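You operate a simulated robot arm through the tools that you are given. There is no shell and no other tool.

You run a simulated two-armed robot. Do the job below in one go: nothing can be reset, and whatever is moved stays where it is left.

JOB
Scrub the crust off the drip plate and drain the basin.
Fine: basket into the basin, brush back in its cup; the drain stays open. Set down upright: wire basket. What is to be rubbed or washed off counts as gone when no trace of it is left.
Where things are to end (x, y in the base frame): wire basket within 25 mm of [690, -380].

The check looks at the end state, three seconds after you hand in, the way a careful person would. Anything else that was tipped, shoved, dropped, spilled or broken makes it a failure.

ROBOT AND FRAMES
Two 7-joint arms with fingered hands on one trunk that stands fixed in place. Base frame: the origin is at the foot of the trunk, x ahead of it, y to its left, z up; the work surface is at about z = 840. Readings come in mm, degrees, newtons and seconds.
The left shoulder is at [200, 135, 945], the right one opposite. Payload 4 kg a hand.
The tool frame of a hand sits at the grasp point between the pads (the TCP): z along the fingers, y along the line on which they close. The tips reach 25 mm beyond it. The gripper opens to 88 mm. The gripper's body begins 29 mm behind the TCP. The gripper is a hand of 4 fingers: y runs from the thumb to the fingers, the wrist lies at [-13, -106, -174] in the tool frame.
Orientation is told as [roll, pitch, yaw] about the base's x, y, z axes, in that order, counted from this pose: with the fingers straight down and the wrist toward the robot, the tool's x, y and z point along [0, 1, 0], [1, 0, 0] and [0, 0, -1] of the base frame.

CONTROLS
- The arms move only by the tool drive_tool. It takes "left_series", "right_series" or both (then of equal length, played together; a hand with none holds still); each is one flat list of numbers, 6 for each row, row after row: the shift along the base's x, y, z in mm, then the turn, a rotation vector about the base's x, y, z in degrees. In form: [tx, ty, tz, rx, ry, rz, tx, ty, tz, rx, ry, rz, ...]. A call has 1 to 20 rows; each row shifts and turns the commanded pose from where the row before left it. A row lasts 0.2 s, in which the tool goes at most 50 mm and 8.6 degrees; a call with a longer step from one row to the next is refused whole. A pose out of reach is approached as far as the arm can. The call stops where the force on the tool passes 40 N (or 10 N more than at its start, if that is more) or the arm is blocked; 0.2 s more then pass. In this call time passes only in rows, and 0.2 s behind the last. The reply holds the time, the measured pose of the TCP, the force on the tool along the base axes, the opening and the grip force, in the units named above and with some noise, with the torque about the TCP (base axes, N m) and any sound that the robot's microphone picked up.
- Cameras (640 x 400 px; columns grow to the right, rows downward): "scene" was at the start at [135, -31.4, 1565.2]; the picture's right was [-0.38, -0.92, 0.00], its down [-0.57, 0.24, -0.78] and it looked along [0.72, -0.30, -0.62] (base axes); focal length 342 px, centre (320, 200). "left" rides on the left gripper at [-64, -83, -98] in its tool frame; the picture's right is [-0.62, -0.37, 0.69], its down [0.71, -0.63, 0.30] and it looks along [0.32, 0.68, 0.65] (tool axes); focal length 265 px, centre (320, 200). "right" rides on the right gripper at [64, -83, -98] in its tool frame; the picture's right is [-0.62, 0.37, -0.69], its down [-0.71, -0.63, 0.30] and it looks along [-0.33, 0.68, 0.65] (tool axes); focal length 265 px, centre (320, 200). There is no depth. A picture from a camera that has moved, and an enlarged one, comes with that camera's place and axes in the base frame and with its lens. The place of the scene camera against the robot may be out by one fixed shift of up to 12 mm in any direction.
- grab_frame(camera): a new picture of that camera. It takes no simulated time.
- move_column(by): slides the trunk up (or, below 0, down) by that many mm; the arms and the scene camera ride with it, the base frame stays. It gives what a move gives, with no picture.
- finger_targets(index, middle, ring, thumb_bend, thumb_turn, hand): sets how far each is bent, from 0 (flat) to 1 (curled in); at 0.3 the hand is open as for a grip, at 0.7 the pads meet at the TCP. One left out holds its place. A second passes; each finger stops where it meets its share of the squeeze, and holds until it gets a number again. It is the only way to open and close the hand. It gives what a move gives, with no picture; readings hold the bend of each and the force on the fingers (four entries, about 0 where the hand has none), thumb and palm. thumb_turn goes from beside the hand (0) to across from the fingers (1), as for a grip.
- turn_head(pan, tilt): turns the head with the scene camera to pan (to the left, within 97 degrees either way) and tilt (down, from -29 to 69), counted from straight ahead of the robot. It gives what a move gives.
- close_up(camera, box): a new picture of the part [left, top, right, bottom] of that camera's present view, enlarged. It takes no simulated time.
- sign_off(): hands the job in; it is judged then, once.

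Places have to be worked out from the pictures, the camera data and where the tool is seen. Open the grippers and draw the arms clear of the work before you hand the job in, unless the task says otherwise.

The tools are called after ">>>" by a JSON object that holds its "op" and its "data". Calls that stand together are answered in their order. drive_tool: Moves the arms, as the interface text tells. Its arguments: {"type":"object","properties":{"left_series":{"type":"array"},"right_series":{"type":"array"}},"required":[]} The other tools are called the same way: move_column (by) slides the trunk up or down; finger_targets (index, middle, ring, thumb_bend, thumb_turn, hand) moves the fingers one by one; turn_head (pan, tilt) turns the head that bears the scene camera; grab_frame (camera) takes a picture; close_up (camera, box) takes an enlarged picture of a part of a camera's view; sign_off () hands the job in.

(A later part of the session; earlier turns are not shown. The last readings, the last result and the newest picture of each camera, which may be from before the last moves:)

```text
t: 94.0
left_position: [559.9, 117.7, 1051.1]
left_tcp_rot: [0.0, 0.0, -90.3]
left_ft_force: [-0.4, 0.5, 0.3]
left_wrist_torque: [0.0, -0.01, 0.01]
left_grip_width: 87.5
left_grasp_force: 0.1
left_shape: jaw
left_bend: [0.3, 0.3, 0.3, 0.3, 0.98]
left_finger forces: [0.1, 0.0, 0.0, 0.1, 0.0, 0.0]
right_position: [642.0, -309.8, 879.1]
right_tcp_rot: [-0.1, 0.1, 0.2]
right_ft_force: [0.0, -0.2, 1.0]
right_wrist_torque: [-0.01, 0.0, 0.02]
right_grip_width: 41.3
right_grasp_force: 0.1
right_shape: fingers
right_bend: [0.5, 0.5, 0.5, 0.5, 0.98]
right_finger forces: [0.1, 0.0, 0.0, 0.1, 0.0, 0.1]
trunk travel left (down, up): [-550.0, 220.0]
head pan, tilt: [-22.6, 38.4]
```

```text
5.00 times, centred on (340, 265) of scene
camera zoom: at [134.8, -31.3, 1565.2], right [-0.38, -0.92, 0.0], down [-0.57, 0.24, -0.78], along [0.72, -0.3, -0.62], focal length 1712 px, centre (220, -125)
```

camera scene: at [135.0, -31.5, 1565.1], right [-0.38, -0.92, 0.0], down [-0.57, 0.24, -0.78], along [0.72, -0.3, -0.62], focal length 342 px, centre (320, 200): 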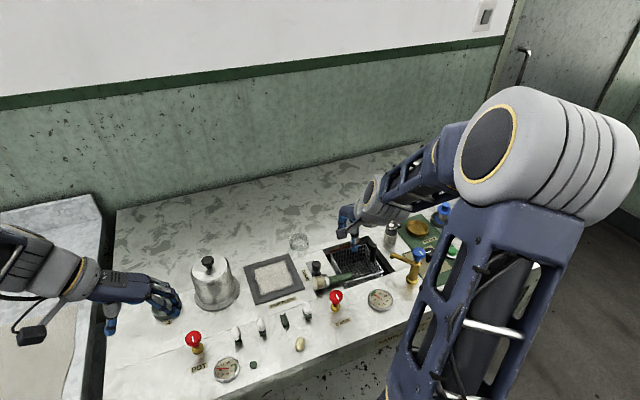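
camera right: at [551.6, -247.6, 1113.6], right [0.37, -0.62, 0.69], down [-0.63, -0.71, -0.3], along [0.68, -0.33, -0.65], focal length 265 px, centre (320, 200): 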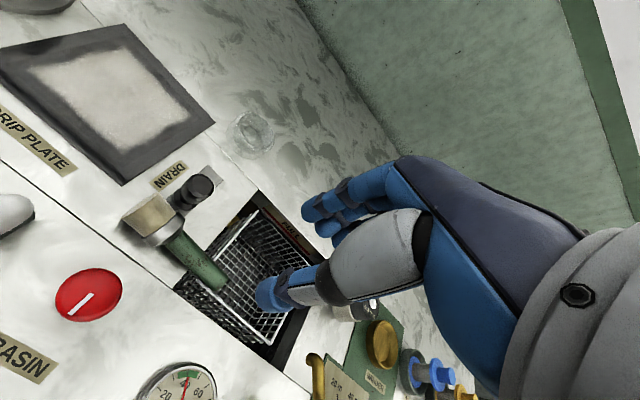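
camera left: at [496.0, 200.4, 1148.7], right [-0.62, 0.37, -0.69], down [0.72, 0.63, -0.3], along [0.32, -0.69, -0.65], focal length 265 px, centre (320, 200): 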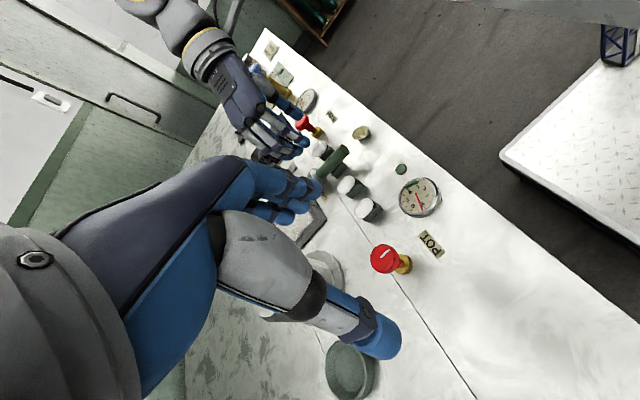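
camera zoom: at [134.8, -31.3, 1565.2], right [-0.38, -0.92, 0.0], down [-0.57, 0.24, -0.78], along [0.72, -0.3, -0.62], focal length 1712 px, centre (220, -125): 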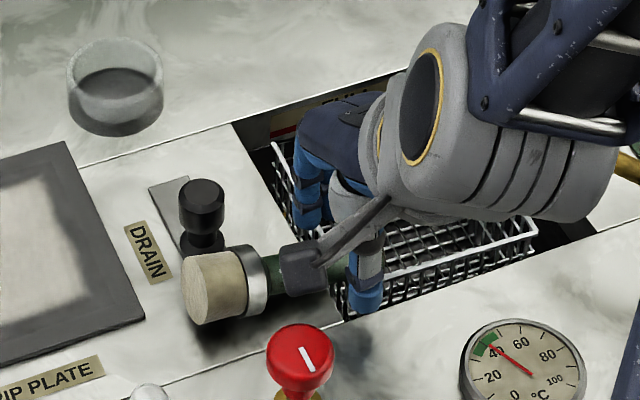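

The handle is between thumb and fingers. I lower the last 10 mm and close to a light pinch.

>>> {"op": "drive_tool", "data": {"right_series": [0, 0, -6, 0, 0, 0, 0, 0, -4, 0, 0, 0]}}

>>> {"op": "finger_targets", "data": {"hand": "right", "index": 0.66, "middle": 0.66, "ring": 0.5, "thumb_bend": 0.66}}

>>> {"op": "close_up", "data": {"camera": "right", "box": [120, 150, 400, 350]}}

```text
t: 94.6
left_position: [561.0, 117.0, 1050.2]
left_tcp_rot: [0.0, 0.0, -90.2]
left_ft_force: [-0.3, 0.0, -0.1]
left_wrist_torque: [-0.01, 0.0, 0.01]
left_grip_width: 87.5
left_grasp_force: 0.1
left_shape: jaw
left_bend: [0.3, 0.3, 0.3, 0.3, 0.98]
left_finger forces: [0.1, 0.0, 0.0, 0.0, 0.0, 0.1]
right_position: [642.4, -310.8, 871.2]
right_tcp_rot: [0.0, 0.0, 0.2]
right_ft_force: [-0.7, -0.5, 0.3]
right_wrist_torque: [0.02, -0.01, 0.01]
right_grip_width: 41.0
right_grasp_force: 0.2
right_shape: fingers
right_bend: [0.5, 0.5, 0.5, 0.5, 0.98]
right_finger forces: [0.0, 0.0, 0.0, 0.1, 0.0, 0.1]
trunk travel left (down, up): [-550.0, 220.0]
head pan, tilt: [-22.6, 38.4]
```

```text
t: 95.6
left_position: [560.4, 116.6, 1050.5]
left_tcp_rot: [0.0, 0.0, -90.2]
left_ft_force: [0.0, 0.4, 0.3]
left_wrist_torque: [0.01, 0.01, 0.03]
left_grip_width: 87.6
left_grasp_force: 0.1
left_shape: jaw
left_bend: [0.3, 0.3, 0.3, 0.3, 0.98]
left_finger forces: [0.1, 0.1, 0.0, 0.0, 0.0, 0.0]
right_position: [643.3, -310.0, 870.5]
right_tcp_rot: [0.0, 0.1, 0.1]
right_ft_force: [-0.2, 0.6, 0.0]
right_wrist_torque: [-0.01, 0.0, 0.03]
right_grip_width: 14.6
right_grasp_force: 2.7
right_shape: fingers
right_bend: [0.63, 0.64, 0.5, 0.62, 0.99]
right_finger forces: [1.8, 1.5, 0.0, 0.0, 2.9, 0.0]
trunk travel left (down, up): [-550.0, 220.0]
head pan, tilt: [-22.6, 38.4]
```

```text
2.00 times, centred on (260, 250) of right
camera zoom: at [559.9, -246.2, 969.0], right [0.37, -0.62, 0.69], down [-0.63, -0.72, -0.3], along [0.68, -0.32, -0.65], focal length 531 px, centre (440, 100)
```

zoom: 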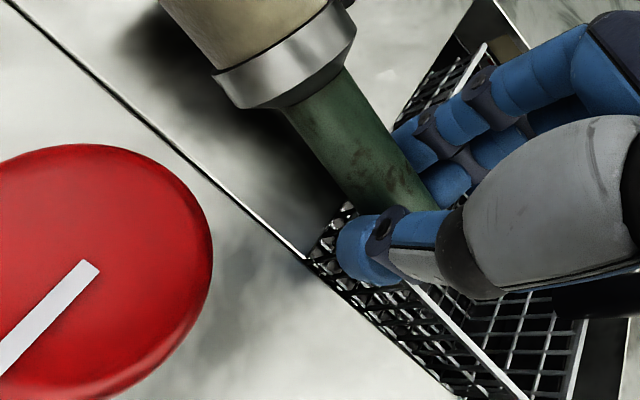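

A clean flat pinch across both fingers (2.7 N). I firm it slightly and tip the brush up around its head again, with the arc computed for the real pinch point.

>>> {"op": "finger_targets", "data": {"hand": "right", "index": 0.68, "middle": 0.68, "thumb_bend": 0.68}}

>>> {"op": "drive_tool", "data": {"right_series": [-1, 0.8, 5.3, 0, 0, 0, -1, 0.8, 5.3, 0, 0, 0, -1, 2, 6.4, 0, 0, 0, -1, 2, 6.4, 0, 0, 0, -1, 3.1, 5.9, 0, 0, 0, -1, 3.1, 5.9, 0, 0, 0]}}

>>> {"op": "close_up", "data": {"camera": "right", "box": [120, 150, 400, 350]}}

>>> {"op": "close_up", "data": {"camera": "scene", "box": [295, 225, 385, 305]}}

```text
t: 96.6
left_position: [560.4, 115.6, 1051.2]
left_tcp_rot: [0.0, 0.0, -90.3]
left_ft_force: [-0.4, -0.1, -0.8]
left_wrist_torque: [0.02, 0.0, 0.02]
left_grip_width: 87.6
left_grasp_force: 0.1
left_shape: jaw
left_bend: [0.3, 0.3, 0.3, 0.3, 0.98]
left_finger forces: [0.0, 0.1, 0.1, 0.0, 0.1, 0.1]
right_position: [643.6, -310.4, 870.5]
right_tcp_rot: [-0.1, 0.0, 0.2]
right_ft_force: [0.8, -0.7, -0.6]
right_wrist_torque: [0.0, -0.02, 0.02]
right_grip_width: 14.3
right_grasp_force: 5.3
right_shape: fingers
right_bend: [0.64, 0.65, 0.5, 0.62, 0.99]
right_finger forces: [2.6, 2.5, 0.0, 0.0, 4.4, 0.0]
trunk travel left (down, up): [-550.0, 220.0]
head pan, tilt: [-22.6, 38.4]
```

```text
t: 98.0
left_position: [559.5, 116.4, 1050.6]
left_tcp_rot: [0.0, -0.1, -90.2]
left_ft_force: [0.1, -0.4, 0.1]
left_wrist_torque: [0.01, -0.02, 0.02]
left_grip_width: 87.7
left_grasp_force: 0.1
left_shape: jaw
left_bend: [0.3, 0.3, 0.3, 0.3, 0.98]
left_finger forces: [0.0, 0.0, 0.0, 0.0, 0.0, 0.0]
right_position: [636.3, -298.5, 905.7]
right_tcp_rot: [0.0, 0.0, 0.1]
right_ft_force: [0.9, 0.7, -0.9]
right_wrist_torque: [-0.01, 0.01, 0.02]
right_grip_width: 13.5
right_grasp_force: 3.9
right_shape: fingers
right_bend: [0.64, 0.66, 0.5, 0.62, 0.99]
right_finger forces: [2.0, 2.1, 0.0, 0.0, 4.2, 0.1]
trunk travel left (down, up): [-550.0, 220.0]
head pan, tilt: [-22.6, 38.4]
```

```text
2.00 times, centred on (260, 250) of right
camera zoom: at [553.8, -234.1, 1004.3], right [0.37, -0.62, 0.69], down [-0.63, -0.72, -0.3], along [0.68, -0.32, -0.65], focal length 531 px, centre (440, 100)
```

zoom: 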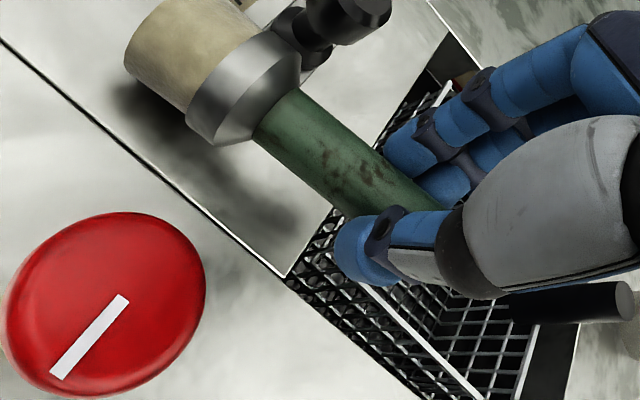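

```text
5.00 times, centred on (340, 265) of scene
camera zoom: at [135.0, -31.4, 1565.1], right [-0.38, -0.92, 0.0], down [-0.57, 0.24, -0.78], along [0.72, -0.3, -0.62], focal length 1712 px, centre (220, -125)
```

zoom: 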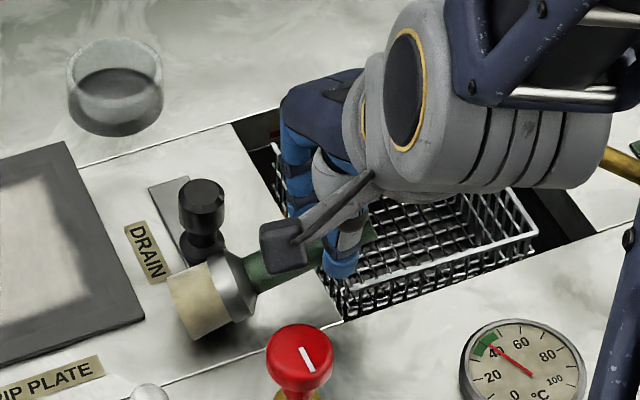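

The brush is following, handle rising. I continue the arc.

>>> {"op": "drive_tool", "data": {"right_series": [-1, 4.1, 5.3, 0, 0, 0, -1, 4.1, 5.3, 0, 0, 0, -1, 5, 4.5, 0, 0, 0, -1, 5, 4.5, 0, 0, 0]}}

>>> {"op": "close_up", "data": {"camera": "right", "box": [120, 150, 400, 350]}}

>>> {"op": "close_up", "data": {"camera": "scene", "box": [295, 225, 385, 305]}}

```text
t: 99.0
left_position: [560.4, 117.0, 1050.7]
left_tcp_rot: [0.0, 0.0, -90.2]
left_ft_force: [0.1, 0.5, -0.9]
left_wrist_torque: [0.01, 0.03, 0.0]
left_grip_width: 87.7
left_grasp_force: 0.1
left_shape: jaw
left_bend: [0.3, 0.3, 0.3, 0.3, 0.98]
left_finger forces: [0.0, 0.1, 0.0, 0.0, 0.1, 0.1]
right_position: [632.1, -279.5, 925.7]
right_tcp_rot: [-0.1, 0.1, 0.1]
right_ft_force: [-0.2, 0.1, 0.0]
right_wrist_torque: [-0.02, 0.0, -0.01]
right_grip_width: 12.6
right_grasp_force: 3.1
right_shape: fingers
right_bend: [0.65, 0.66, 0.5, 0.63, 0.99]
right_finger forces: [1.5, 1.9, 0.1, 0.0, 3.3, 0.0]
trunk travel left (down, up): [-550.0, 220.0]
head pan, tilt: [-22.6, 38.4]
```

```text
2.00 times, centred on (260, 250) of right
camera zoom: at [550.1, -215.9, 1023.9], right [0.37, -0.62, 0.69], down [-0.63, -0.72, -0.3], along [0.68, -0.32, -0.65], focal length 531 px, centre (440, 100)
```

zoom: 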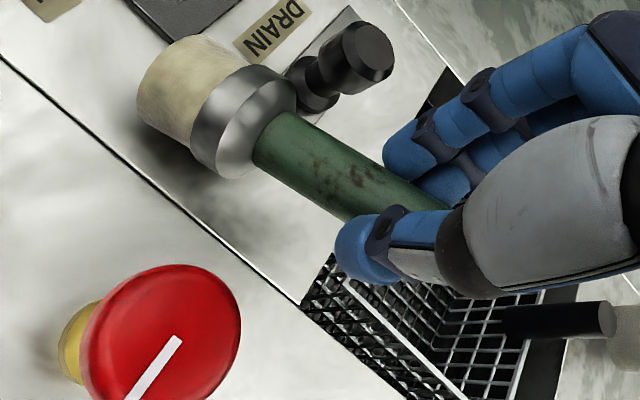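

```text
5.00 times, centred on (340, 265) of scene
camera zoom: at [135.0, -31.5, 1565.1], right [-0.38, -0.92, 0.0], down [-0.57, 0.24, -0.78], along [0.72, -0.3, -0.62], focal length 1712 px, centre (220, -125)
```

zoom: 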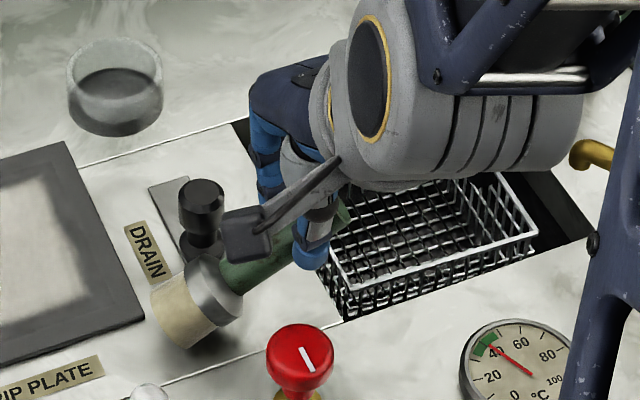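

About 40° now and still held. I firm the pinch a touch and go on.

>>> {"op": "finger_targets", "data": {"hand": "right", "index": 0.7, "middle": 0.7, "thumb_bend": 0.7}}

>>> {"op": "drive_tool", "data": {"right_series": [-0.5, 5.6, 3.4, 0, 0, 0, -0.5, 5.6, 3.4, 0, 0, 0, 0, 6.2, 2.3, 0, 0, 0, 0, 6.2, 2.3, 0, 0, 0]}}

>>> {"op": "close_up", "data": {"camera": "right", "box": [120, 150, 400, 350]}}

>>> {"op": "close_up", "data": {"camera": "scene", "box": [275, 225, 365, 305]}}

```text
t: 100.0
left_position: [560.7, 118.0, 1050.9]
left_tcp_rot: [0.1, 0.0, -90.2]
left_ft_force: [0.6, -0.1, -1.9]
left_wrist_torque: [0.0, 0.0, -0.04]
left_grip_width: 87.6
left_grasp_force: 0.1
left_shape: jaw
left_bend: [0.3, 0.3, 0.3, 0.3, 0.98]
left_finger forces: [0.1, 0.0, 0.0, 0.0, 0.0, 0.0]
right_position: [632.6, -280.9, 925.0]
right_tcp_rot: [-0.1, 0.0, 0.1]
right_ft_force: [0.2, 0.2, -0.5]
right_wrist_torque: [-0.01, -0.01, 0.02]
right_grip_width: 11.3
right_grasp_force: 4.6
right_shape: fingers
right_bend: [0.66, 0.67, 0.5, 0.63, 0.99]
right_finger forces: [2.2, 2.8, 0.0, 0.1, 4.9, 0.0]
trunk travel left (down, up): [-550.0, 220.0]
head pan, tilt: [-22.6, 38.4]
```

```text
t: 101.0
left_position: [560.6, 115.6, 1049.9]
left_tcp_rot: [0.1, -0.1, -90.4]
left_ft_force: [0.1, -0.3, 0.1]
left_wrist_torque: [0.0, 0.03, -0.02]
left_grip_width: 87.5
left_grasp_force: 0.0
left_shape: jaw
left_bend: [0.3, 0.3, 0.3, 0.3, 0.98]
left_finger forces: [0.1, 0.0, 0.0, 0.0, 0.0, 0.0]
right_position: [631.5, -257.6, 937.6]
right_tcp_rot: [-0.1, 0.0, 0.1]
right_ft_force: [0.7, 0.4, 0.0]
right_wrist_torque: [0.01, -0.03, -0.02]
right_grip_width: 10.5
right_grasp_force: 4.1
right_shape: fingers
right_bend: [0.67, 0.67, 0.5, 0.63, 0.99]
right_finger forces: [1.6, 3.1, 0.0, 0.0, 4.5, 0.1]
trunk travel left (down, up): [-550.0, 220.0]
head pan, tilt: [-22.6, 38.4]
```

```text
2.00 times, centred on (260, 250) of right
camera zoom: at [547.8, -192.9, 1035.4], right [0.37, -0.62, 0.69], down [-0.63, -0.72, -0.3], along [0.68, -0.32, -0.65], focal length 531 px, centre (440, 100)
```

zoom: 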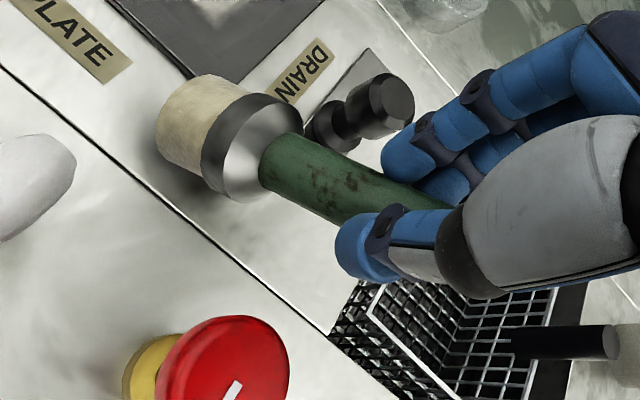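

```text
5.00 times, centred on (320, 265) of scene
camera zoom: at [135.0, -31.4, 1565.1], right [-0.38, -0.92, 0.0], down [-0.57, 0.24, -0.78], along [0.72, -0.3, -0.62], focal length 1712 px, centre (320, -125)
```

zoom: 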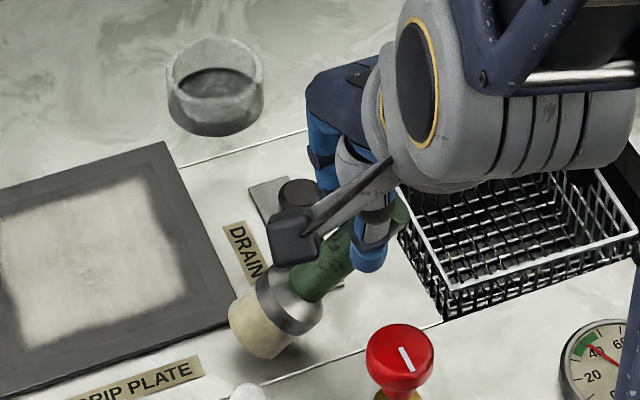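

About 55°, grip steady at 4 N. I continue toward vertical.

>>> {"op": "drive_tool", "data": {"right_series": [0, 6.5, 1.5, 0, 0, 0, 0, 6.5, 1.3, 0, 0, 0, 0, 6.7, 0.3, 0, 0, 0, 0, 6.7, 0.2, 0, 0, 0]}}

>>> {"op": "close_up", "data": {"camera": "right", "box": [120, 150, 400, 350]}}

>>> {"op": "close_up", "data": {"camera": "scene", "box": [275, 225, 365, 305]}}

```text
t: 102.0
left_position: [561.7, 117.2, 1050.4]
left_tcp_rot: [0.1, 0.0, -90.3]
left_ft_force: [-1.7, -1.3, 0.5]
left_wrist_torque: [0.01, 0.02, 0.01]
left_grip_width: 87.7
left_grasp_force: 0.0
left_shape: jaw
left_bend: [0.3, 0.3, 0.3, 0.3, 0.98]
left_finger forces: [0.1, 0.1, 0.0, 0.0, 0.0, 0.1]
right_position: [630.7, -230.3, 941.6]
right_tcp_rot: [0.0, -0.1, 0.0]
right_ft_force: [0.3, -0.3, 1.0]
right_wrist_torque: [-0.03, -0.03, -0.02]
right_grip_width: 9.4
right_grasp_force: 5.2
right_shape: fingers
right_bend: [0.68, 0.67, 0.5, 0.64, 0.99]
right_finger forces: [1.6, 3.2, 0.0, 0.0, 4.4, 0.1]
trunk travel left (down, up): [-550.0, 220.0]
head pan, tilt: [-22.6, 38.4]
```

```text
2.00 times, centred on (260, 250) of right
camera zoom: at [547.5, -165.8, 1039.2], right [0.37, -0.62, 0.69], down [-0.63, -0.72, -0.3], along [0.68, -0.32, -0.65], focal length 531 px, centre (440, 100)
```

zoom: 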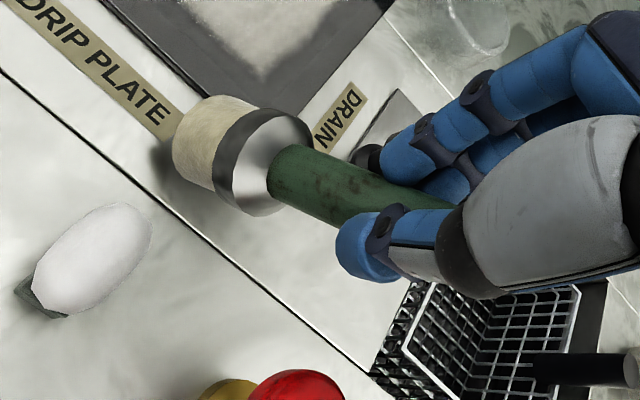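

```text
5.00 times, centred on (320, 265) of scene
camera zoom: at [135.0, -31.5, 1565.1], right [-0.38, -0.92, 0.0], down [-0.57, 0.24, -0.78], along [0.72, -0.3, -0.62], focal length 1712 px, centre (320, -125)
```

zoom: 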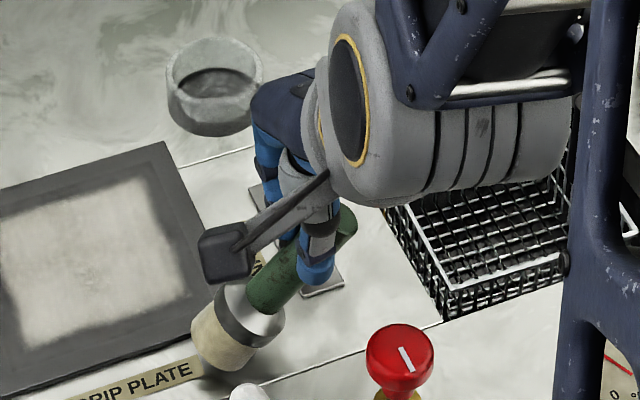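

The head slid along instead of pivoting further (≈55–60°). I lift the brush a little and take up the remaining tilt by rolling the hand instead.

>>> {"op": "drive_tool", "data": {"right_series": [0, 0, 10, 0, 0, 0, 0, 0, 12, 0, 0, 0, 0, 0, 12, -6, 0, 0, 0, 0, 0, -8, 0, 0, 0, 0, 0, -8, 0, 0]}}

>>> {"op": "grab_frame", "data": {"camera": "right"}}

>>> {"op": "close_up", "data": {"camera": "scene", "box": [255, 195, 365, 305]}}

>>> {"op": "grab_frame", "data": {"camera": "left"}}

```text
t: 103.2
left_position: [560.2, 116.0, 1049.6]
left_tcp_rot: [-0.1, 0.0, -90.3]
left_ft_force: [0.4, -0.5, 0.2]
left_wrist_torque: [-0.01, -0.03, 0.01]
left_grip_width: 87.5
left_grasp_force: 0.0
left_shape: jaw
left_bend: [0.3, 0.3, 0.3, 0.3, 0.98]
left_finger forces: [0.0, 0.0, 0.0, 0.0, 0.0, 0.0]
right_position: [633.0, -231.7, 973.9]
right_tcp_rot: [-22.1, 0.0, 0.0]
right_ft_force: [0.4, 0.2, -0.8]
right_wrist_torque: [0.03, -0.05, 0.02]
right_grip_width: 6.3
right_grasp_force: 4.9
right_shape: fingers
right_bend: [0.69, 0.67, 0.5, 0.65, 0.99]
right_finger forces: [1.1, 3.5, 0.0, 0.0, 3.8, 0.0]
trunk travel left (down, up): [-550.0, 220.0]
head pan, tilt: [-22.6, 38.4]
```

```text
taken
camera right: at [548.8, -134.4, 1041.2], right [0.37, -0.31, 0.88], down [-0.63, -0.78, -0.01], along [0.68, -0.55, -0.48], focal length 265 px, centre (320, 200)
```

right: 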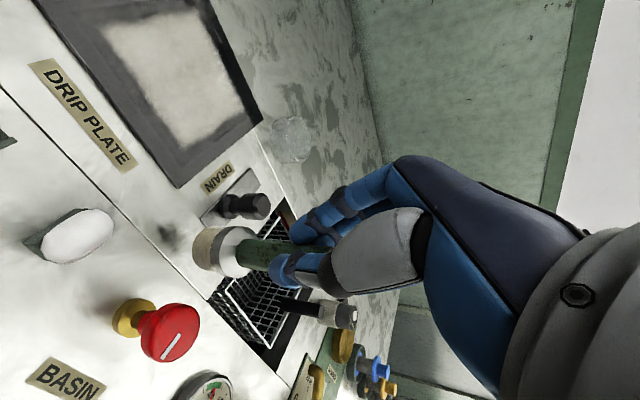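

```text
3.64 times, centred on (310, 250) of scene
camera zoom: at [134.9, -31.8, 1565.2], right [-0.39, -0.92, 0.0], down [-0.57, 0.24, -0.78], along [0.72, -0.3, -0.62], focal length 1245 px, centre (356, 18)
```

zoom: 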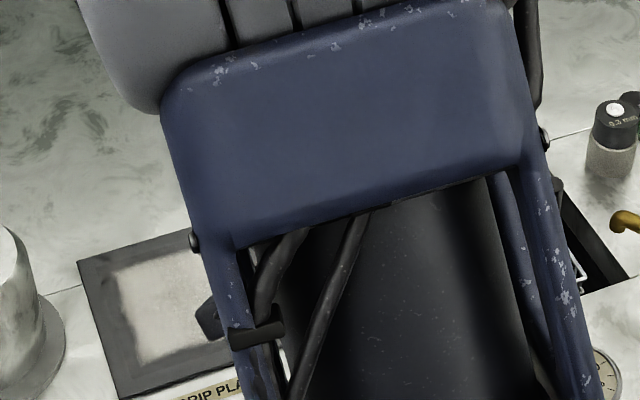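

```text
taken
camera left: at [496.1, 200.0, 1148.8], right [-0.62, 0.37, -0.69], down [0.72, 0.63, -0.3], along [0.32, -0.69, -0.65], focal length 265 px, centre (320, 200)
```

left: 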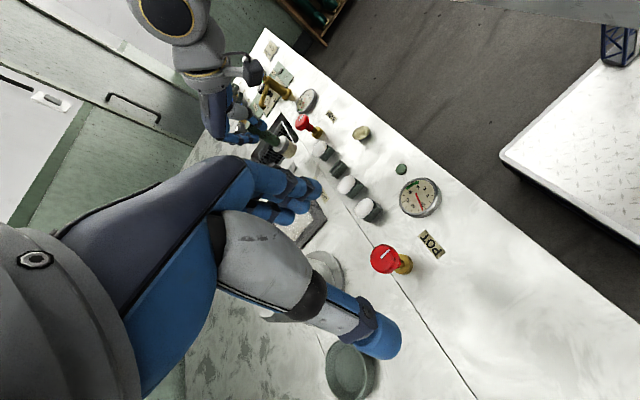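

In the hand view the brush now appears nearly vertical. I zoom to verify from both hand cameras.

>>> {"op": "close_up", "data": {"camera": "right", "box": [160, 180, 380, 320]}}

>>> {"op": "close_up", "data": {"camera": "left", "box": [180, 60, 340, 180]}}

```text
2.86 times, centred on (270, 250) of right
camera zoom: at [548.8, -134.4, 1041.2], right [0.37, -0.31, 0.88], down [-0.63, -0.78, -0.01], along [0.68, -0.55, -0.48], focal length 758 px, centre (463, 57)
```

zoom: 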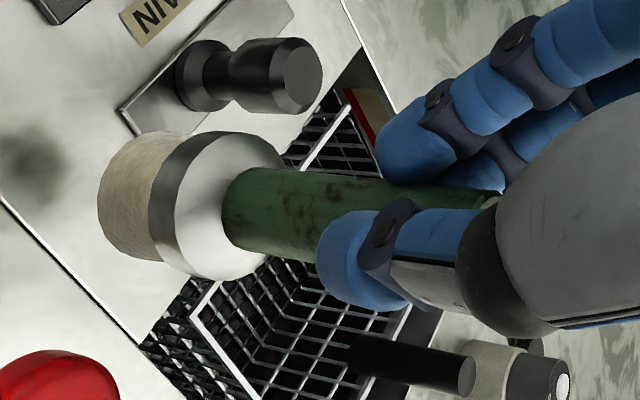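

```text
3.33 times, centred on (260, 120) of left
camera zoom: at [496.1, 200.0, 1148.8], right [-0.62, 0.37, -0.69], down [0.72, 0.63, -0.3], along [0.32, -0.69, -0.65], focal length 885 px, centre (520, 467)
```

zoom: 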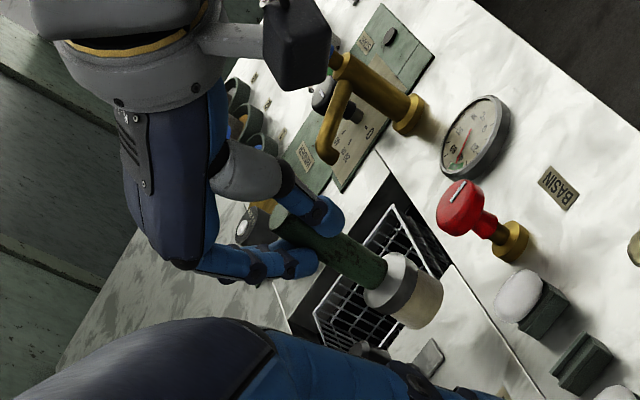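

Comparing with how verticals appear in both views, the brush hangs vertical in the pinch at about (637,-252). I carry it over the middle of the drip plate to stand it there.

>>> {"op": "drive_tool", "data": {"right_series": [0, 0, 15, 0, 0, 0, 0, 0, 15, 0, 0, 0, 12, 16, 5, 0, 0, 0, 12, 16, 0, 0, 0, 0, 12, 16, 0, 0, 0, 0, 12, 16, 0, 0, 0, 0, 12, 15, 0, 0, 0, 0, 12, 15, 0, 0, 0, 0, 13, 15, 0, 0, 0, 0]}}

>>> {"op": "grab_frame", "data": {"camera": "right"}}

>>> {"op": "grab_frame", "data": {"camera": "left"}}

>>> {"op": "grab_frame", "data": {"camera": "scene"}}

```text
t: 105.2
left_position: [561.2, 116.5, 1051.1]
left_tcp_rot: [0.0, 0.0, -90.3]
left_ft_force: [-0.8, 0.1, 0.0]
left_wrist_torque: [0.0, 0.01, -0.03]
left_grip_width: 87.7
left_grasp_force: 0.0
left_shape: jaw
left_bend: [0.3, 0.3, 0.3, 0.3, 0.98]
left_finger forces: [0.0, 0.0, 0.0, 0.1, 0.1, 0.0]
right_position: [716.1, -120.6, 1009.4]
right_tcp_rot: [-22.1, 0.0, 0.1]
right_ft_force: [0.5, 0.8, -1.0]
right_wrist_torque: [-0.03, -0.01, -0.01]
right_grip_width: 6.1
right_grasp_force: 4.6
right_shape: fingers
right_bend: [0.69, 0.66, 0.5, 0.65, 0.99]
right_finger forces: [0.9, 3.5, 0.1, 0.1, 3.8, 0.0]
trunk travel left (down, up): [-550.0, 220.0]
head pan, tilt: [-22.6, 38.4]
```

```text
taken
camera right: at [633.9, -24.4, 1075.9], right [0.37, -0.31, 0.87], down [-0.63, -0.78, -0.01], along [0.68, -0.55, -0.48], focal length 265 px, centre (320, 200)
```

right: 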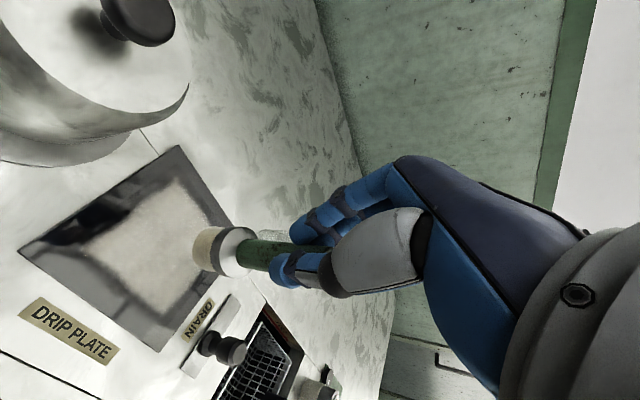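

```text
taken
camera left: at [496.0, 200.4, 1148.7], right [-0.62, 0.37, -0.69], down [0.72, 0.63, -0.3], along [0.32, -0.69, -0.65], focal length 265 px, centre (320, 200)
```

left: 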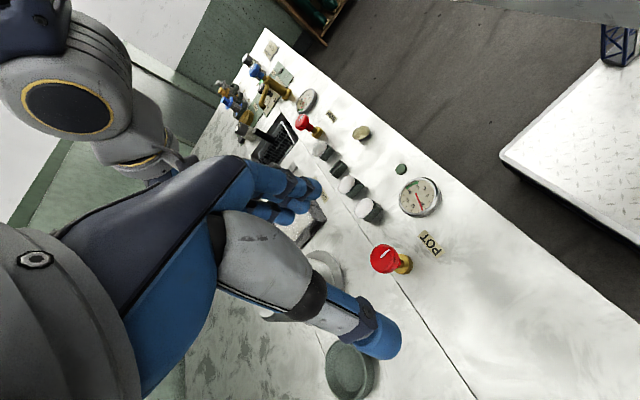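

```text
taken
camera scene: at [134.9, -31.5, 1565.2], right [-0.38, -0.92, 0.0], down [-0.57, 0.24, -0.78], along [0.72, -0.3, -0.62], focal length 342 px, centre (320, 200)
```

scene: 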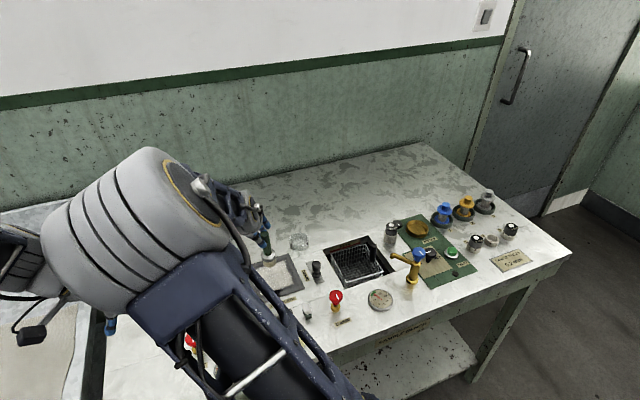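

The right elbow has swung toward the left hand, so I first back the left arm well away, then check the brush.

>>> {"op": "drive_tool", "data": {"left_series": [5, 35, 15, 0, 0, 0, 5, 35, 15, 0, 0, 0, 5, 35, 15, 0, 0, 0, 5, 35, 15, 0, 0, 0, 5, 35, 15, 0, 0, 0, 5, 35, 15, 0, 0, 0]}}

>>> {"op": "close_up", "data": {"camera": "scene", "box": [230, 180, 340, 300]}}

>>> {"op": "close_up", "data": {"camera": "right", "box": [140, 180, 360, 340]}}

```text
t: 106.6
left_position: [589.1, 328.7, 1141.8]
left_tcp_rot: [0.0, 0.0, -90.3]
left_ft_force: [-0.1, 0.0, 0.6]
left_wrist_torque: [0.01, 0.02, 0.02]
left_grip_width: 87.6
left_grasp_force: 0.0
left_shape: jaw
left_bend: [0.3, 0.3, 0.3, 0.3, 0.98]
left_finger forces: [0.0, 0.0, 0.1, 0.0, 0.0, 0.1]
right_position: [717.1, -121.7, 1009.2]
right_tcp_rot: [-22.1, -0.1, 0.1]
right_ft_force: [-0.7, -0.1, -0.6]
right_wrist_torque: [0.03, 0.0, 0.0]
right_grip_width: 6.1
right_grasp_force: 3.8
right_shape: fingers
right_bend: [0.69, 0.66, 0.5, 0.65, 0.99]
right_finger forces: [1.0, 3.5, 0.0, 0.1, 3.8, 0.1]
trunk travel left (down, up): [-550.0, 220.0]
head pan, tilt: [-22.6, 38.4]
```

```text
3.33 times, centred on (285, 240) of scene
camera zoom: at [135.0, -31.6, 1565.1], right [-0.39, -0.92, 0.0], down [-0.57, 0.24, -0.78], along [0.72, -0.3, -0.62], focal length 1141 px, centre (437, 67)
```

zoom: 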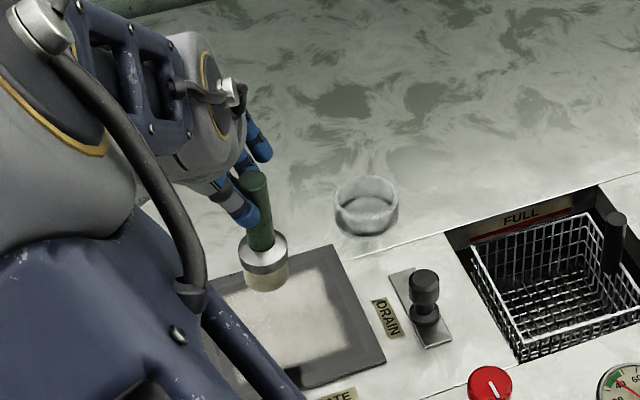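

```text
2.50 times, centred on (250, 260) of right
camera zoom: at [633.9, -24.7, 1075.9], right [0.37, -0.31, 0.87], down [-0.63, -0.78, -0.01], along [0.68, -0.55, -0.48], focal length 664 px, centre (495, 50)
```

zoom: 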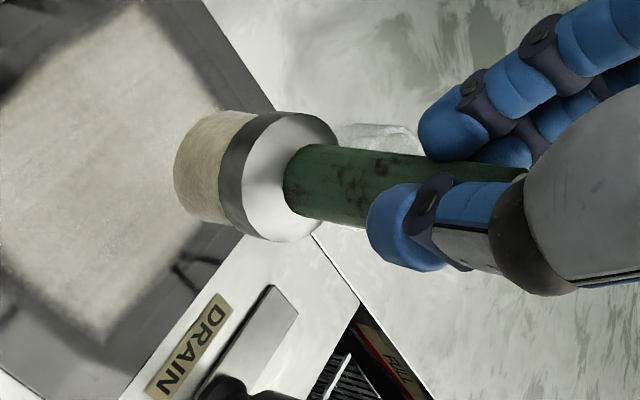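

The brush hangs vertical, bristle ends at about (713,-133,904). I lower it onto the plate's middle until it touches.

>>> {"op": "drive_tool", "data": {"right_series": [3, -4, -15, 0, 0, 0, 3, -4, -15, 0, 0, 0, 0, 0, -12, 0, 0, 0, 0, 0, -6, 0, 0, 0, 0, 0, -4, 0, 0, 0]}}

>>> {"op": "close_up", "data": {"camera": "scene", "box": [230, 180, 340, 300]}}

>>> {"op": "close_up", "data": {"camera": "right", "box": [140, 180, 360, 340]}}

```text
t: 107.8
left_position: [589.0, 326.9, 1140.9]
left_tcp_rot: [0.0, 0.0, -90.1]
left_ft_force: [0.4, -0.3, 0.6]
left_wrist_torque: [0.01, -0.03, 0.01]
left_grip_width: 87.7
left_grasp_force: 0.1
left_shape: jaw
left_bend: [0.3, 0.3, 0.3, 0.3, 0.98]
left_finger forces: [0.0, 0.0, 0.1, 0.0, 0.0, 0.0]
right_position: [721.5, -130.2, 956.3]
right_tcp_rot: [-22.1, 0.0, 0.1]
right_ft_force: [0.9, -0.3, -0.8]
right_wrist_torque: [0.03, 0.04, 0.01]
right_grip_width: 6.1
right_grasp_force: 4.4
right_shape: fingers
right_bend: [0.69, 0.66, 0.5, 0.65, 0.99]
right_finger forces: [1.0, 3.5, 0.1, 0.0, 3.8, 0.1]
trunk travel left (down, up): [-550.0, 220.0]
head pan, tilt: [-22.6, 38.4]
```

```text
3.33 times, centred on (285, 240) of scene
camera zoom: at [135.0, -31.3, 1565.2], right [-0.38, -0.92, 0.0], down [-0.57, 0.24, -0.78], along [0.72, -0.3, -0.62], focal length 1141 px, centre (437, 67)
```

zoom: 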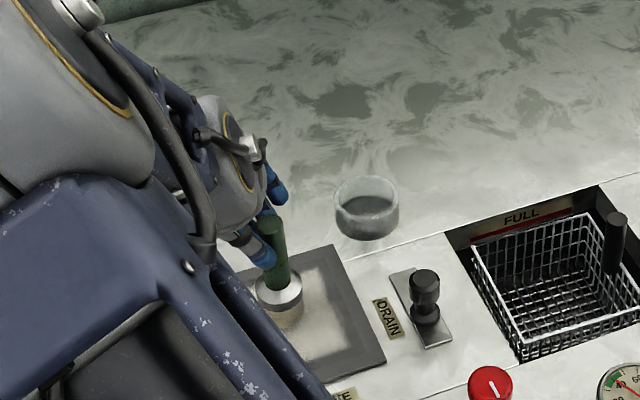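

```text
2.50 times, centred on (250, 260) of right
camera zoom: at [639.1, -33.3, 1024.1], right [0.37, -0.31, 0.88], down [-0.63, -0.78, -0.01], along [0.68, -0.55, -0.48], focal length 664 px, centre (495, 50)
```

zoom: 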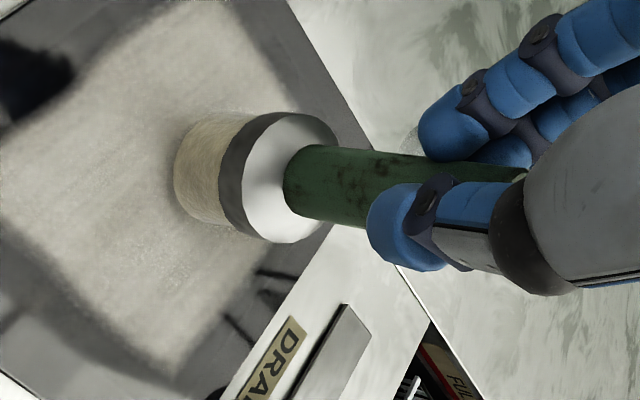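

Just above the plate. I lower in 2 mm steps to contact.

>>> {"op": "drive_tool", "data": {"right_series": [0, 0, -2.5, 0, 0, 0, 0, 0, -2.5, 0, 0, 0, 0, 0, -2.5, 0, 0, 0]}}

>>> {"op": "close_up", "data": {"camera": "right", "box": [140, 180, 360, 340]}}

```text
t: 108.6
left_position: [589.6, 328.9, 1140.0]
left_tcp_rot: [-0.1, 0.0, -90.2]
left_ft_force: [0.6, 0.2, -0.9]
left_wrist_torque: [0.02, 0.0, -0.04]
left_grip_width: 87.7
left_grasp_force: 0.1
left_shape: jaw
left_bend: [0.3, 0.3, 0.3, 0.3, 0.98]
left_finger forces: [0.0, 0.1, 0.0, 0.1, 0.1, 0.1]
right_position: [722.5, -128.8, 949.9]
right_tcp_rot: [-22.1, 0.0, 0.2]
right_ft_force: [-0.1, 0.0, -1.2]
right_wrist_torque: [0.04, 0.0, 0.04]
right_grip_width: 6.0
right_grasp_force: 4.1
right_shape: fingers
right_bend: [0.69, 0.66, 0.5, 0.65, 0.99]
right_finger forces: [1.0, 3.5, 0.0, 0.1, 3.8, 0.0]
trunk travel left (down, up): [-550.0, 220.0]
head pan, tilt: [-22.6, 38.4]
```

```text
2.50 times, centred on (250, 260) of right
camera zoom: at [639.2, -33.4, 1017.0], right [0.37, -0.31, 0.87], down [-0.63, -0.78, -0.01], along [0.68, -0.54, -0.48], focal length 664 px, centre (495, 50)
```

zoom: 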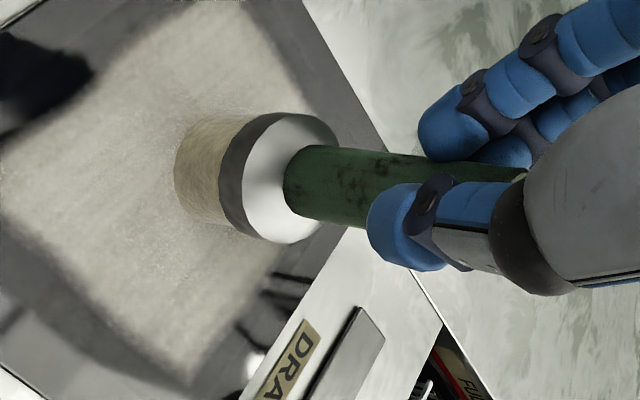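

Still no contact. I continue.

>>> {"op": "drive_tool", "data": {"right_series": [0, 0, -2.5, 0, 0, 0, 0, 0, -2.5, 0, 0, 0, 0, 0, -2.5, 0, 0, 0]}}

>>> {"op": "close_up", "data": {"camera": "right", "box": [140, 180, 360, 340]}}

>>> {"op": "close_up", "data": {"camera": "scene", "box": [230, 200, 320, 300]}}

```text
t: 109.4
left_position: [589.0, 329.7, 1140.7]
left_tcp_rot: [0.0, 0.0, -90.2]
left_ft_force: [-0.3, -1.3, -0.5]
left_wrist_torque: [0.0, -0.02, 0.0]
left_grip_width: 87.8
left_grasp_force: 0.0
left_shape: jaw
left_bend: [0.3, 0.3, 0.3, 0.3, 0.98]
left_finger forces: [0.0, 0.1, 0.0, 0.1, 0.0, 0.0]
right_position: [722.6, -130.2, 942.6]
right_tcp_rot: [-22.1, 0.0, 0.1]
right_ft_force: [0.4, -1.0, 4.4]
right_wrist_torque: [-0.04, 0.02, 0.01]
right_grip_width: 3.0
right_grasp_force: 3.1
right_shape: fingers
right_bend: [0.7, 0.66, 0.5, 0.67, 1.0]
right_finger forces: [0.0, 3.8, 0.0, 0.1, 3.0, 0.0]
trunk travel left (down, up): [-550.0, 220.0]
head pan, tilt: [-22.6, 38.4]
```

```text
2.50 times, centred on (250, 260) of right
camera zoom: at [639.4, -33.8, 1009.9], right [0.37, -0.31, 0.88], down [-0.63, -0.78, -0.01], along [0.68, -0.55, -0.48], focal length 664 px, centre (495, 50)
```

zoom: 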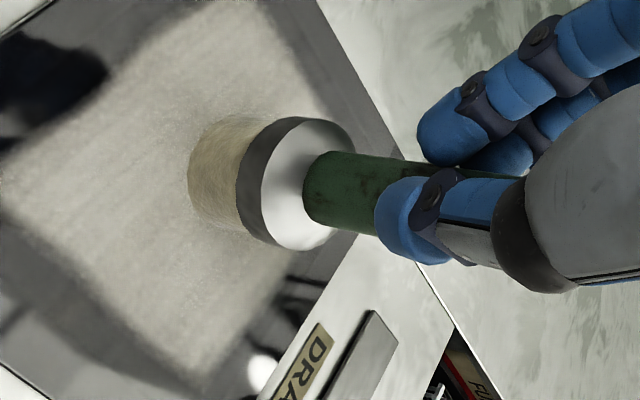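

```text
4.00 times, centred on (275, 250) of scene
camera zoom: at [134.9, -31.3, 1565.2], right [-0.38, -0.92, 0.0], down [-0.57, 0.24, -0.78], along [0.72, -0.3, -0.62], focal length 1369 px, centre (500, 0)
```

zoom: 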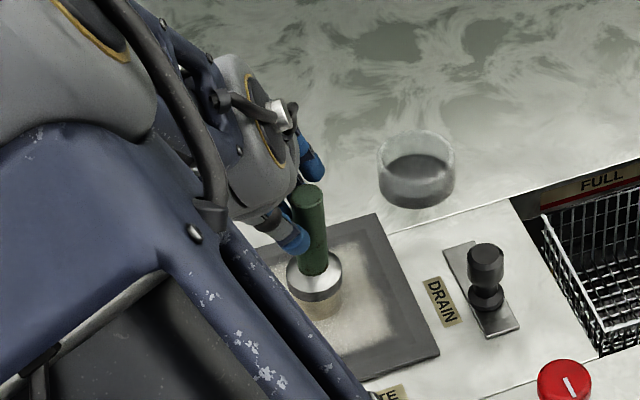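

Contact: the brush stands on the plate (4.4 N). I ease off 1.5 mm and open the fingers gently.

>>> {"op": "drive_tool", "data": {"right_series": [0, 0, 1.5, 0, 0, 0]}}

>>> {"op": "finger_targets", "data": {"hand": "right", "index": 0.6, "middle": 0.6, "ring": 0.5, "thumb_bend": 0.6}}

>>> {"op": "close_up", "data": {"camera": "right", "box": [140, 180, 360, 340]}}

>>> {"op": "close_up", "data": {"camera": "scene", "box": [230, 200, 320, 300]}}

```text
t: 109.8
left_position: [590.1, 328.4, 1140.8]
left_tcp_rot: [0.0, 0.0, -90.1]
left_ft_force: [0.9, 0.5, 0.1]
left_wrist_torque: [0.0, 0.03, 0.01]
left_grip_width: 87.6
left_grasp_force: 0.0
left_shape: jaw
left_bend: [0.3, 0.3, 0.3, 0.3, 0.98]
left_finger forces: [0.0, 0.1, 0.0, 0.1, 0.0, 0.1]
right_position: [722.5, -130.1, 942.6]
right_tcp_rot: [-22.1, 0.1, 0.1]
right_ft_force: [-0.1, 0.2, 0.5]
right_wrist_torque: [0.01, 0.01, 0.02]
right_grip_width: 2.9
right_grasp_force: 2.8
right_shape: fingers
right_bend: [0.7, 0.66, 0.5, 0.67, 0.99]
right_finger forces: [0.0, 2.9, 0.0, 0.0, 2.7, 0.0]
trunk travel left (down, up): [-550.0, 220.0]
head pan, tilt: [-22.6, 38.4]
```

```text
t: 110.8
left_position: [588.4, 329.7, 1142.1]
left_tcp_rot: [-0.1, 0.0, -90.2]
left_ft_force: [0.1, 0.0, 0.5]
left_wrist_torque: [0.01, -0.02, 0.0]
left_grip_width: 87.6
left_grasp_force: 0.1
left_shape: jaw
left_bend: [0.3, 0.3, 0.3, 0.3, 0.98]
left_finger forces: [0.0, 0.0, 0.0, 0.1, 0.0, 0.0]
right_position: [723.8, -130.9, 945.0]
right_tcp_rot: [-22.1, -0.1, 0.2]
right_ft_force: [0.2, -0.5, -0.6]
right_wrist_torque: [0.02, 0.03, -0.01]
right_grip_width: 19.1
right_grasp_force: 0.0
right_shape: fingers
right_bend: [0.6, 0.6, 0.5, 0.6, 0.99]
right_finger forces: [0.1, 0.1, 0.1, 0.0, 0.1, 0.1]
trunk travel left (down, up): [-550.0, 220.0]
head pan, tilt: [-22.6, 38.4]
```

```text
2.50 times, centred on (250, 260) of right
camera zoom: at [639.6, -33.7, 1011.6], right [0.37, -0.31, 0.88], down [-0.63, -0.78, -0.01], along [0.68, -0.55, -0.48], focal length 664 px, centre (495, 50)
```

zoom: 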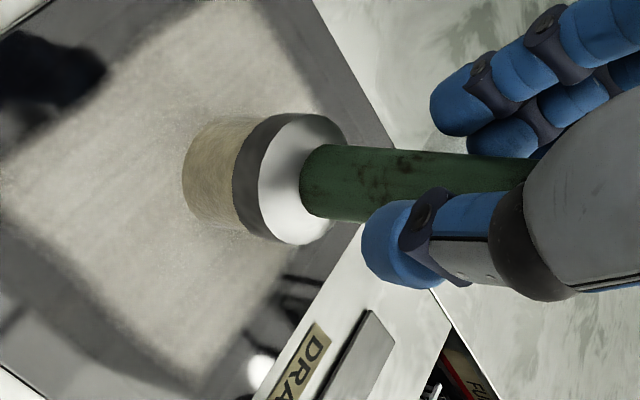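

```text
4.00 times, centred on (275, 250) of scene
camera zoom: at [135.0, -31.3, 1565.2], right [-0.38, -0.92, 0.0], down [-0.57, 0.24, -0.78], along [0.72, -0.3, -0.62], focal length 1369 px, centre (500, 0)
```

zoom: 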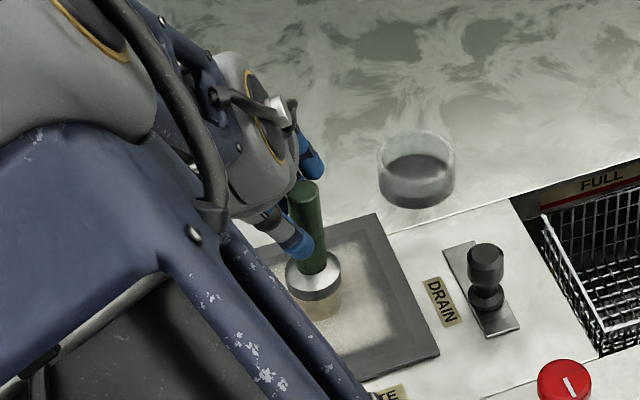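

The brush stands free and upright on the plate at about (720,-144). I open wider, withdraw along the fingers' direction, and square the hand above it.

>>> {"op": "finger_targets", "data": {"hand": "right", "index": 0.44, "middle": 0.44, "ring": 0.44, "thumb_bend": 0.44}}

>>> {"op": "drive_tool", "data": {"right_series": [0, 4, 10, 0, 0, 0, 0, 6, 15, 0, 0, 0, 0, 8, 20, 0, 0, 0, 0, 8, 20, 0, 0, 0, 0, -8, 5, 7.5, 0, 0, 0, -12, 0, 7.5, 0, 0, -3, -16, 0, 7.1, 0, 0]}}

>>> {"op": "close_up", "data": {"camera": "right", "box": [140, 150, 420, 350]}}

>>> {"op": "grab_frame", "data": {"camera": "scene"}}

```text
t: 111.8
left_position: [588.7, 328.8, 1141.4]
left_tcp_rot: [0.0, 0.0, -90.2]
left_ft_force: [-0.3, 0.7, 0.8]
left_wrist_torque: [-0.01, 0.01, -0.02]
left_grip_width: 87.8
left_grasp_force: 0.0
left_shape: jaw
left_bend: [0.3, 0.3, 0.3, 0.3, 0.98]
left_finger forces: [0.1, 0.1, 0.1, 0.0, 0.1, 0.0]
right_position: [722.3, -130.2, 943.6]
right_tcp_rot: [-22.1, 0.1, 0.1]
right_ft_force: [-0.2, 0.4, -0.4]
right_wrist_torque: [0.01, -0.02, -0.03]
right_grip_width: 54.4
right_grasp_force: 0.0
right_shape: fingers
right_bend: [0.44, 0.44, 0.44, 0.44, 0.97]
right_finger forces: [0.1, 0.0, 0.0, 0.0, 0.0, 0.1]
trunk travel left (down, up): [-550.0, 220.0]
head pan, tilt: [-22.6, 38.4]
```

```text
t: 113.4
left_position: [588.5, 329.3, 1140.7]
left_tcp_rot: [-0.1, 0.0, -90.2]
left_ft_force: [0.5, 0.3, -0.3]
left_wrist_torque: [0.0, 0.02, 0.02]
left_grip_width: 87.7
left_grasp_force: 0.1
left_shape: jaw
left_bend: [0.3, 0.3, 0.3, 0.3, 0.98]
left_finger forces: [0.0, 0.0, 0.1, 0.0, 0.0, 0.0]
right_position: [719.6, -138.2, 1015.6]
right_tcp_rot: [0.0, -0.1, 0.2]
right_ft_force: [0.0, -0.2, 0.3]
right_wrist_torque: [-0.02, 0.0, -0.01]
right_grip_width: 54.5
right_grasp_force: 0.0
right_shape: fingers
right_bend: [0.44, 0.44, 0.44, 0.44, 0.97]
right_finger forces: [0.0, 0.0, 0.0, 0.0, 0.1, 0.0]
trunk travel left (down, up): [-550.0, 220.0]
head pan, tilt: [-22.6, 38.4]
```

```text
2.00 times, centred on (280, 250) of right
camera zoom: at [636.2, -74.4, 1113.3], right [0.37, -0.62, 0.69], down [-0.63, -0.72, -0.31], along [0.69, -0.32, -0.65], focal length 531 px, centre (400, 100)
```

zoom: 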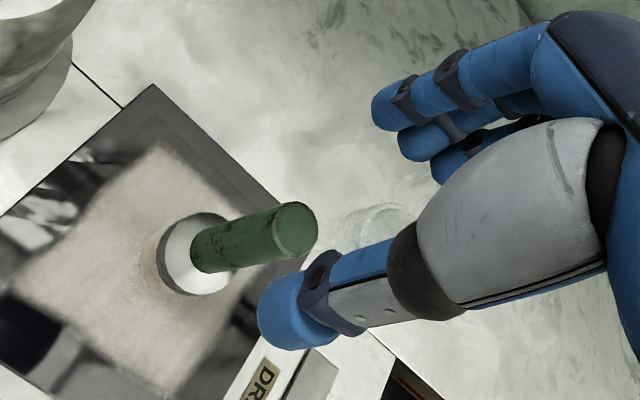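

```text
taken
camera scene: at [135.0, -31.1, 1565.2], right [-0.38, -0.92, 0.0], down [-0.57, 0.24, -0.78], along [0.72, -0.3, -0.62], focal length 342 px, centre (320, 200)
```

scene: 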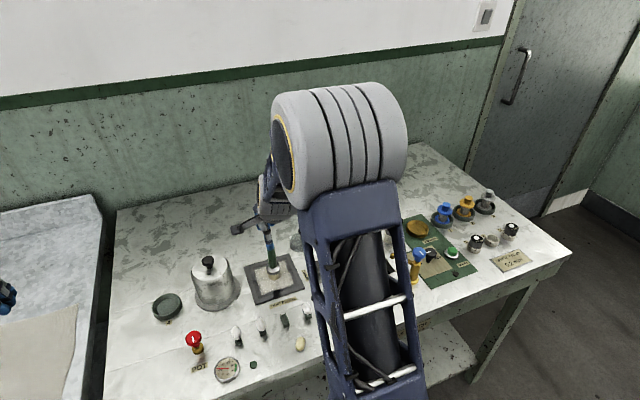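

The brush stands in the middle of the plate, axis about (724,-147). I come down around it.

>>> {"op": "drive_tool", "data": {"right_series": [2, -3, -30, 0, 0, 0, 2, -2.5, -30, 0, 0, 0, 0, 0, -20, 0, 0, 0, 0, 0, -16, 0, 0, 0]}}

>>> {"op": "close_up", "data": {"camera": "right", "box": [140, 150, 420, 350]}}

>>> {"op": "close_up", "data": {"camera": "scene", "box": [230, 200, 320, 310]}}

```text
t: 114.4
left_position: [589.1, 328.3, 1140.9]
left_tcp_rot: [0.0, 0.1, -90.2]
left_ft_force: [0.4, 1.1, 0.3]
left_wrist_torque: [0.01, -0.02, 0.02]
left_grip_width: 87.4
left_grasp_force: 0.1
left_shape: jaw
left_bend: [0.3, 0.3, 0.3, 0.3, 0.98]
left_finger forces: [0.0, 0.0, 0.0, 0.1, 0.0, 0.0]
right_position: [723.5, -147.6, 918.7]
right_tcp_rot: [0.0, -0.1, 0.0]
right_ft_force: [0.0, 0.2, 0.3]
right_wrist_torque: [-0.03, -0.02, 0.03]
right_grip_width: 54.7
right_grasp_force: 0.1
right_shape: fingers
right_bend: [0.44, 0.44, 0.44, 0.44, 0.97]
right_finger forces: [0.1, 0.0, 0.1, 0.0, 0.0, 0.0]
trunk travel left (down, up): [-550.0, 220.0]
head pan, tilt: [-22.6, 38.4]
```

```text
2.00 times, centred on (280, 250) of right
camera zoom: at [640.4, -82.9, 1017.6], right [0.37, -0.62, 0.69], down [-0.63, -0.72, -0.31], along [0.69, -0.32, -0.65], focal length 531 px, centre (400, 100)
```

zoom: 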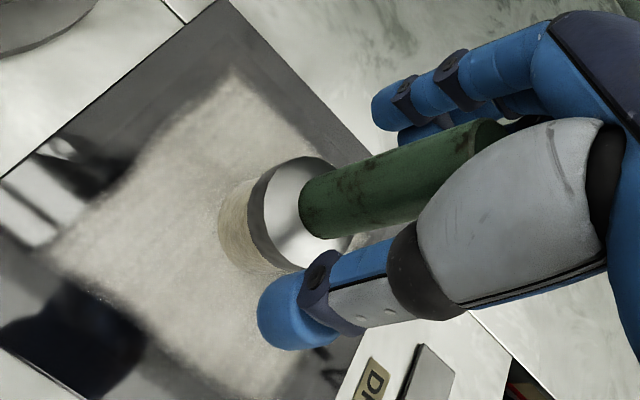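

```text
3.64 times, centred on (275, 255) of scene
camera zoom: at [134.8, -31.3, 1565.2], right [-0.38, -0.92, 0.0], down [-0.57, 0.24, -0.78], along [0.72, -0.3, -0.62], focal length 1245 px, centre (484, 0)
```

zoom: 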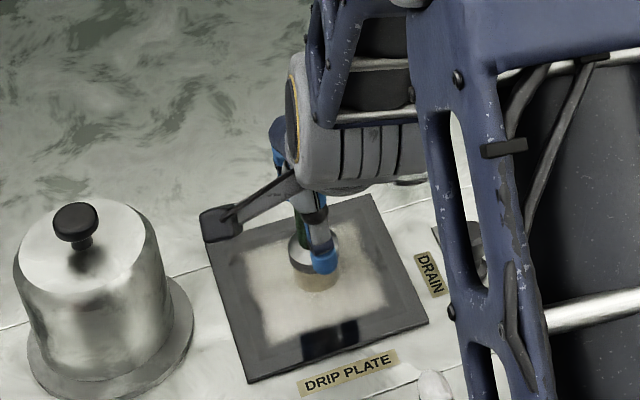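

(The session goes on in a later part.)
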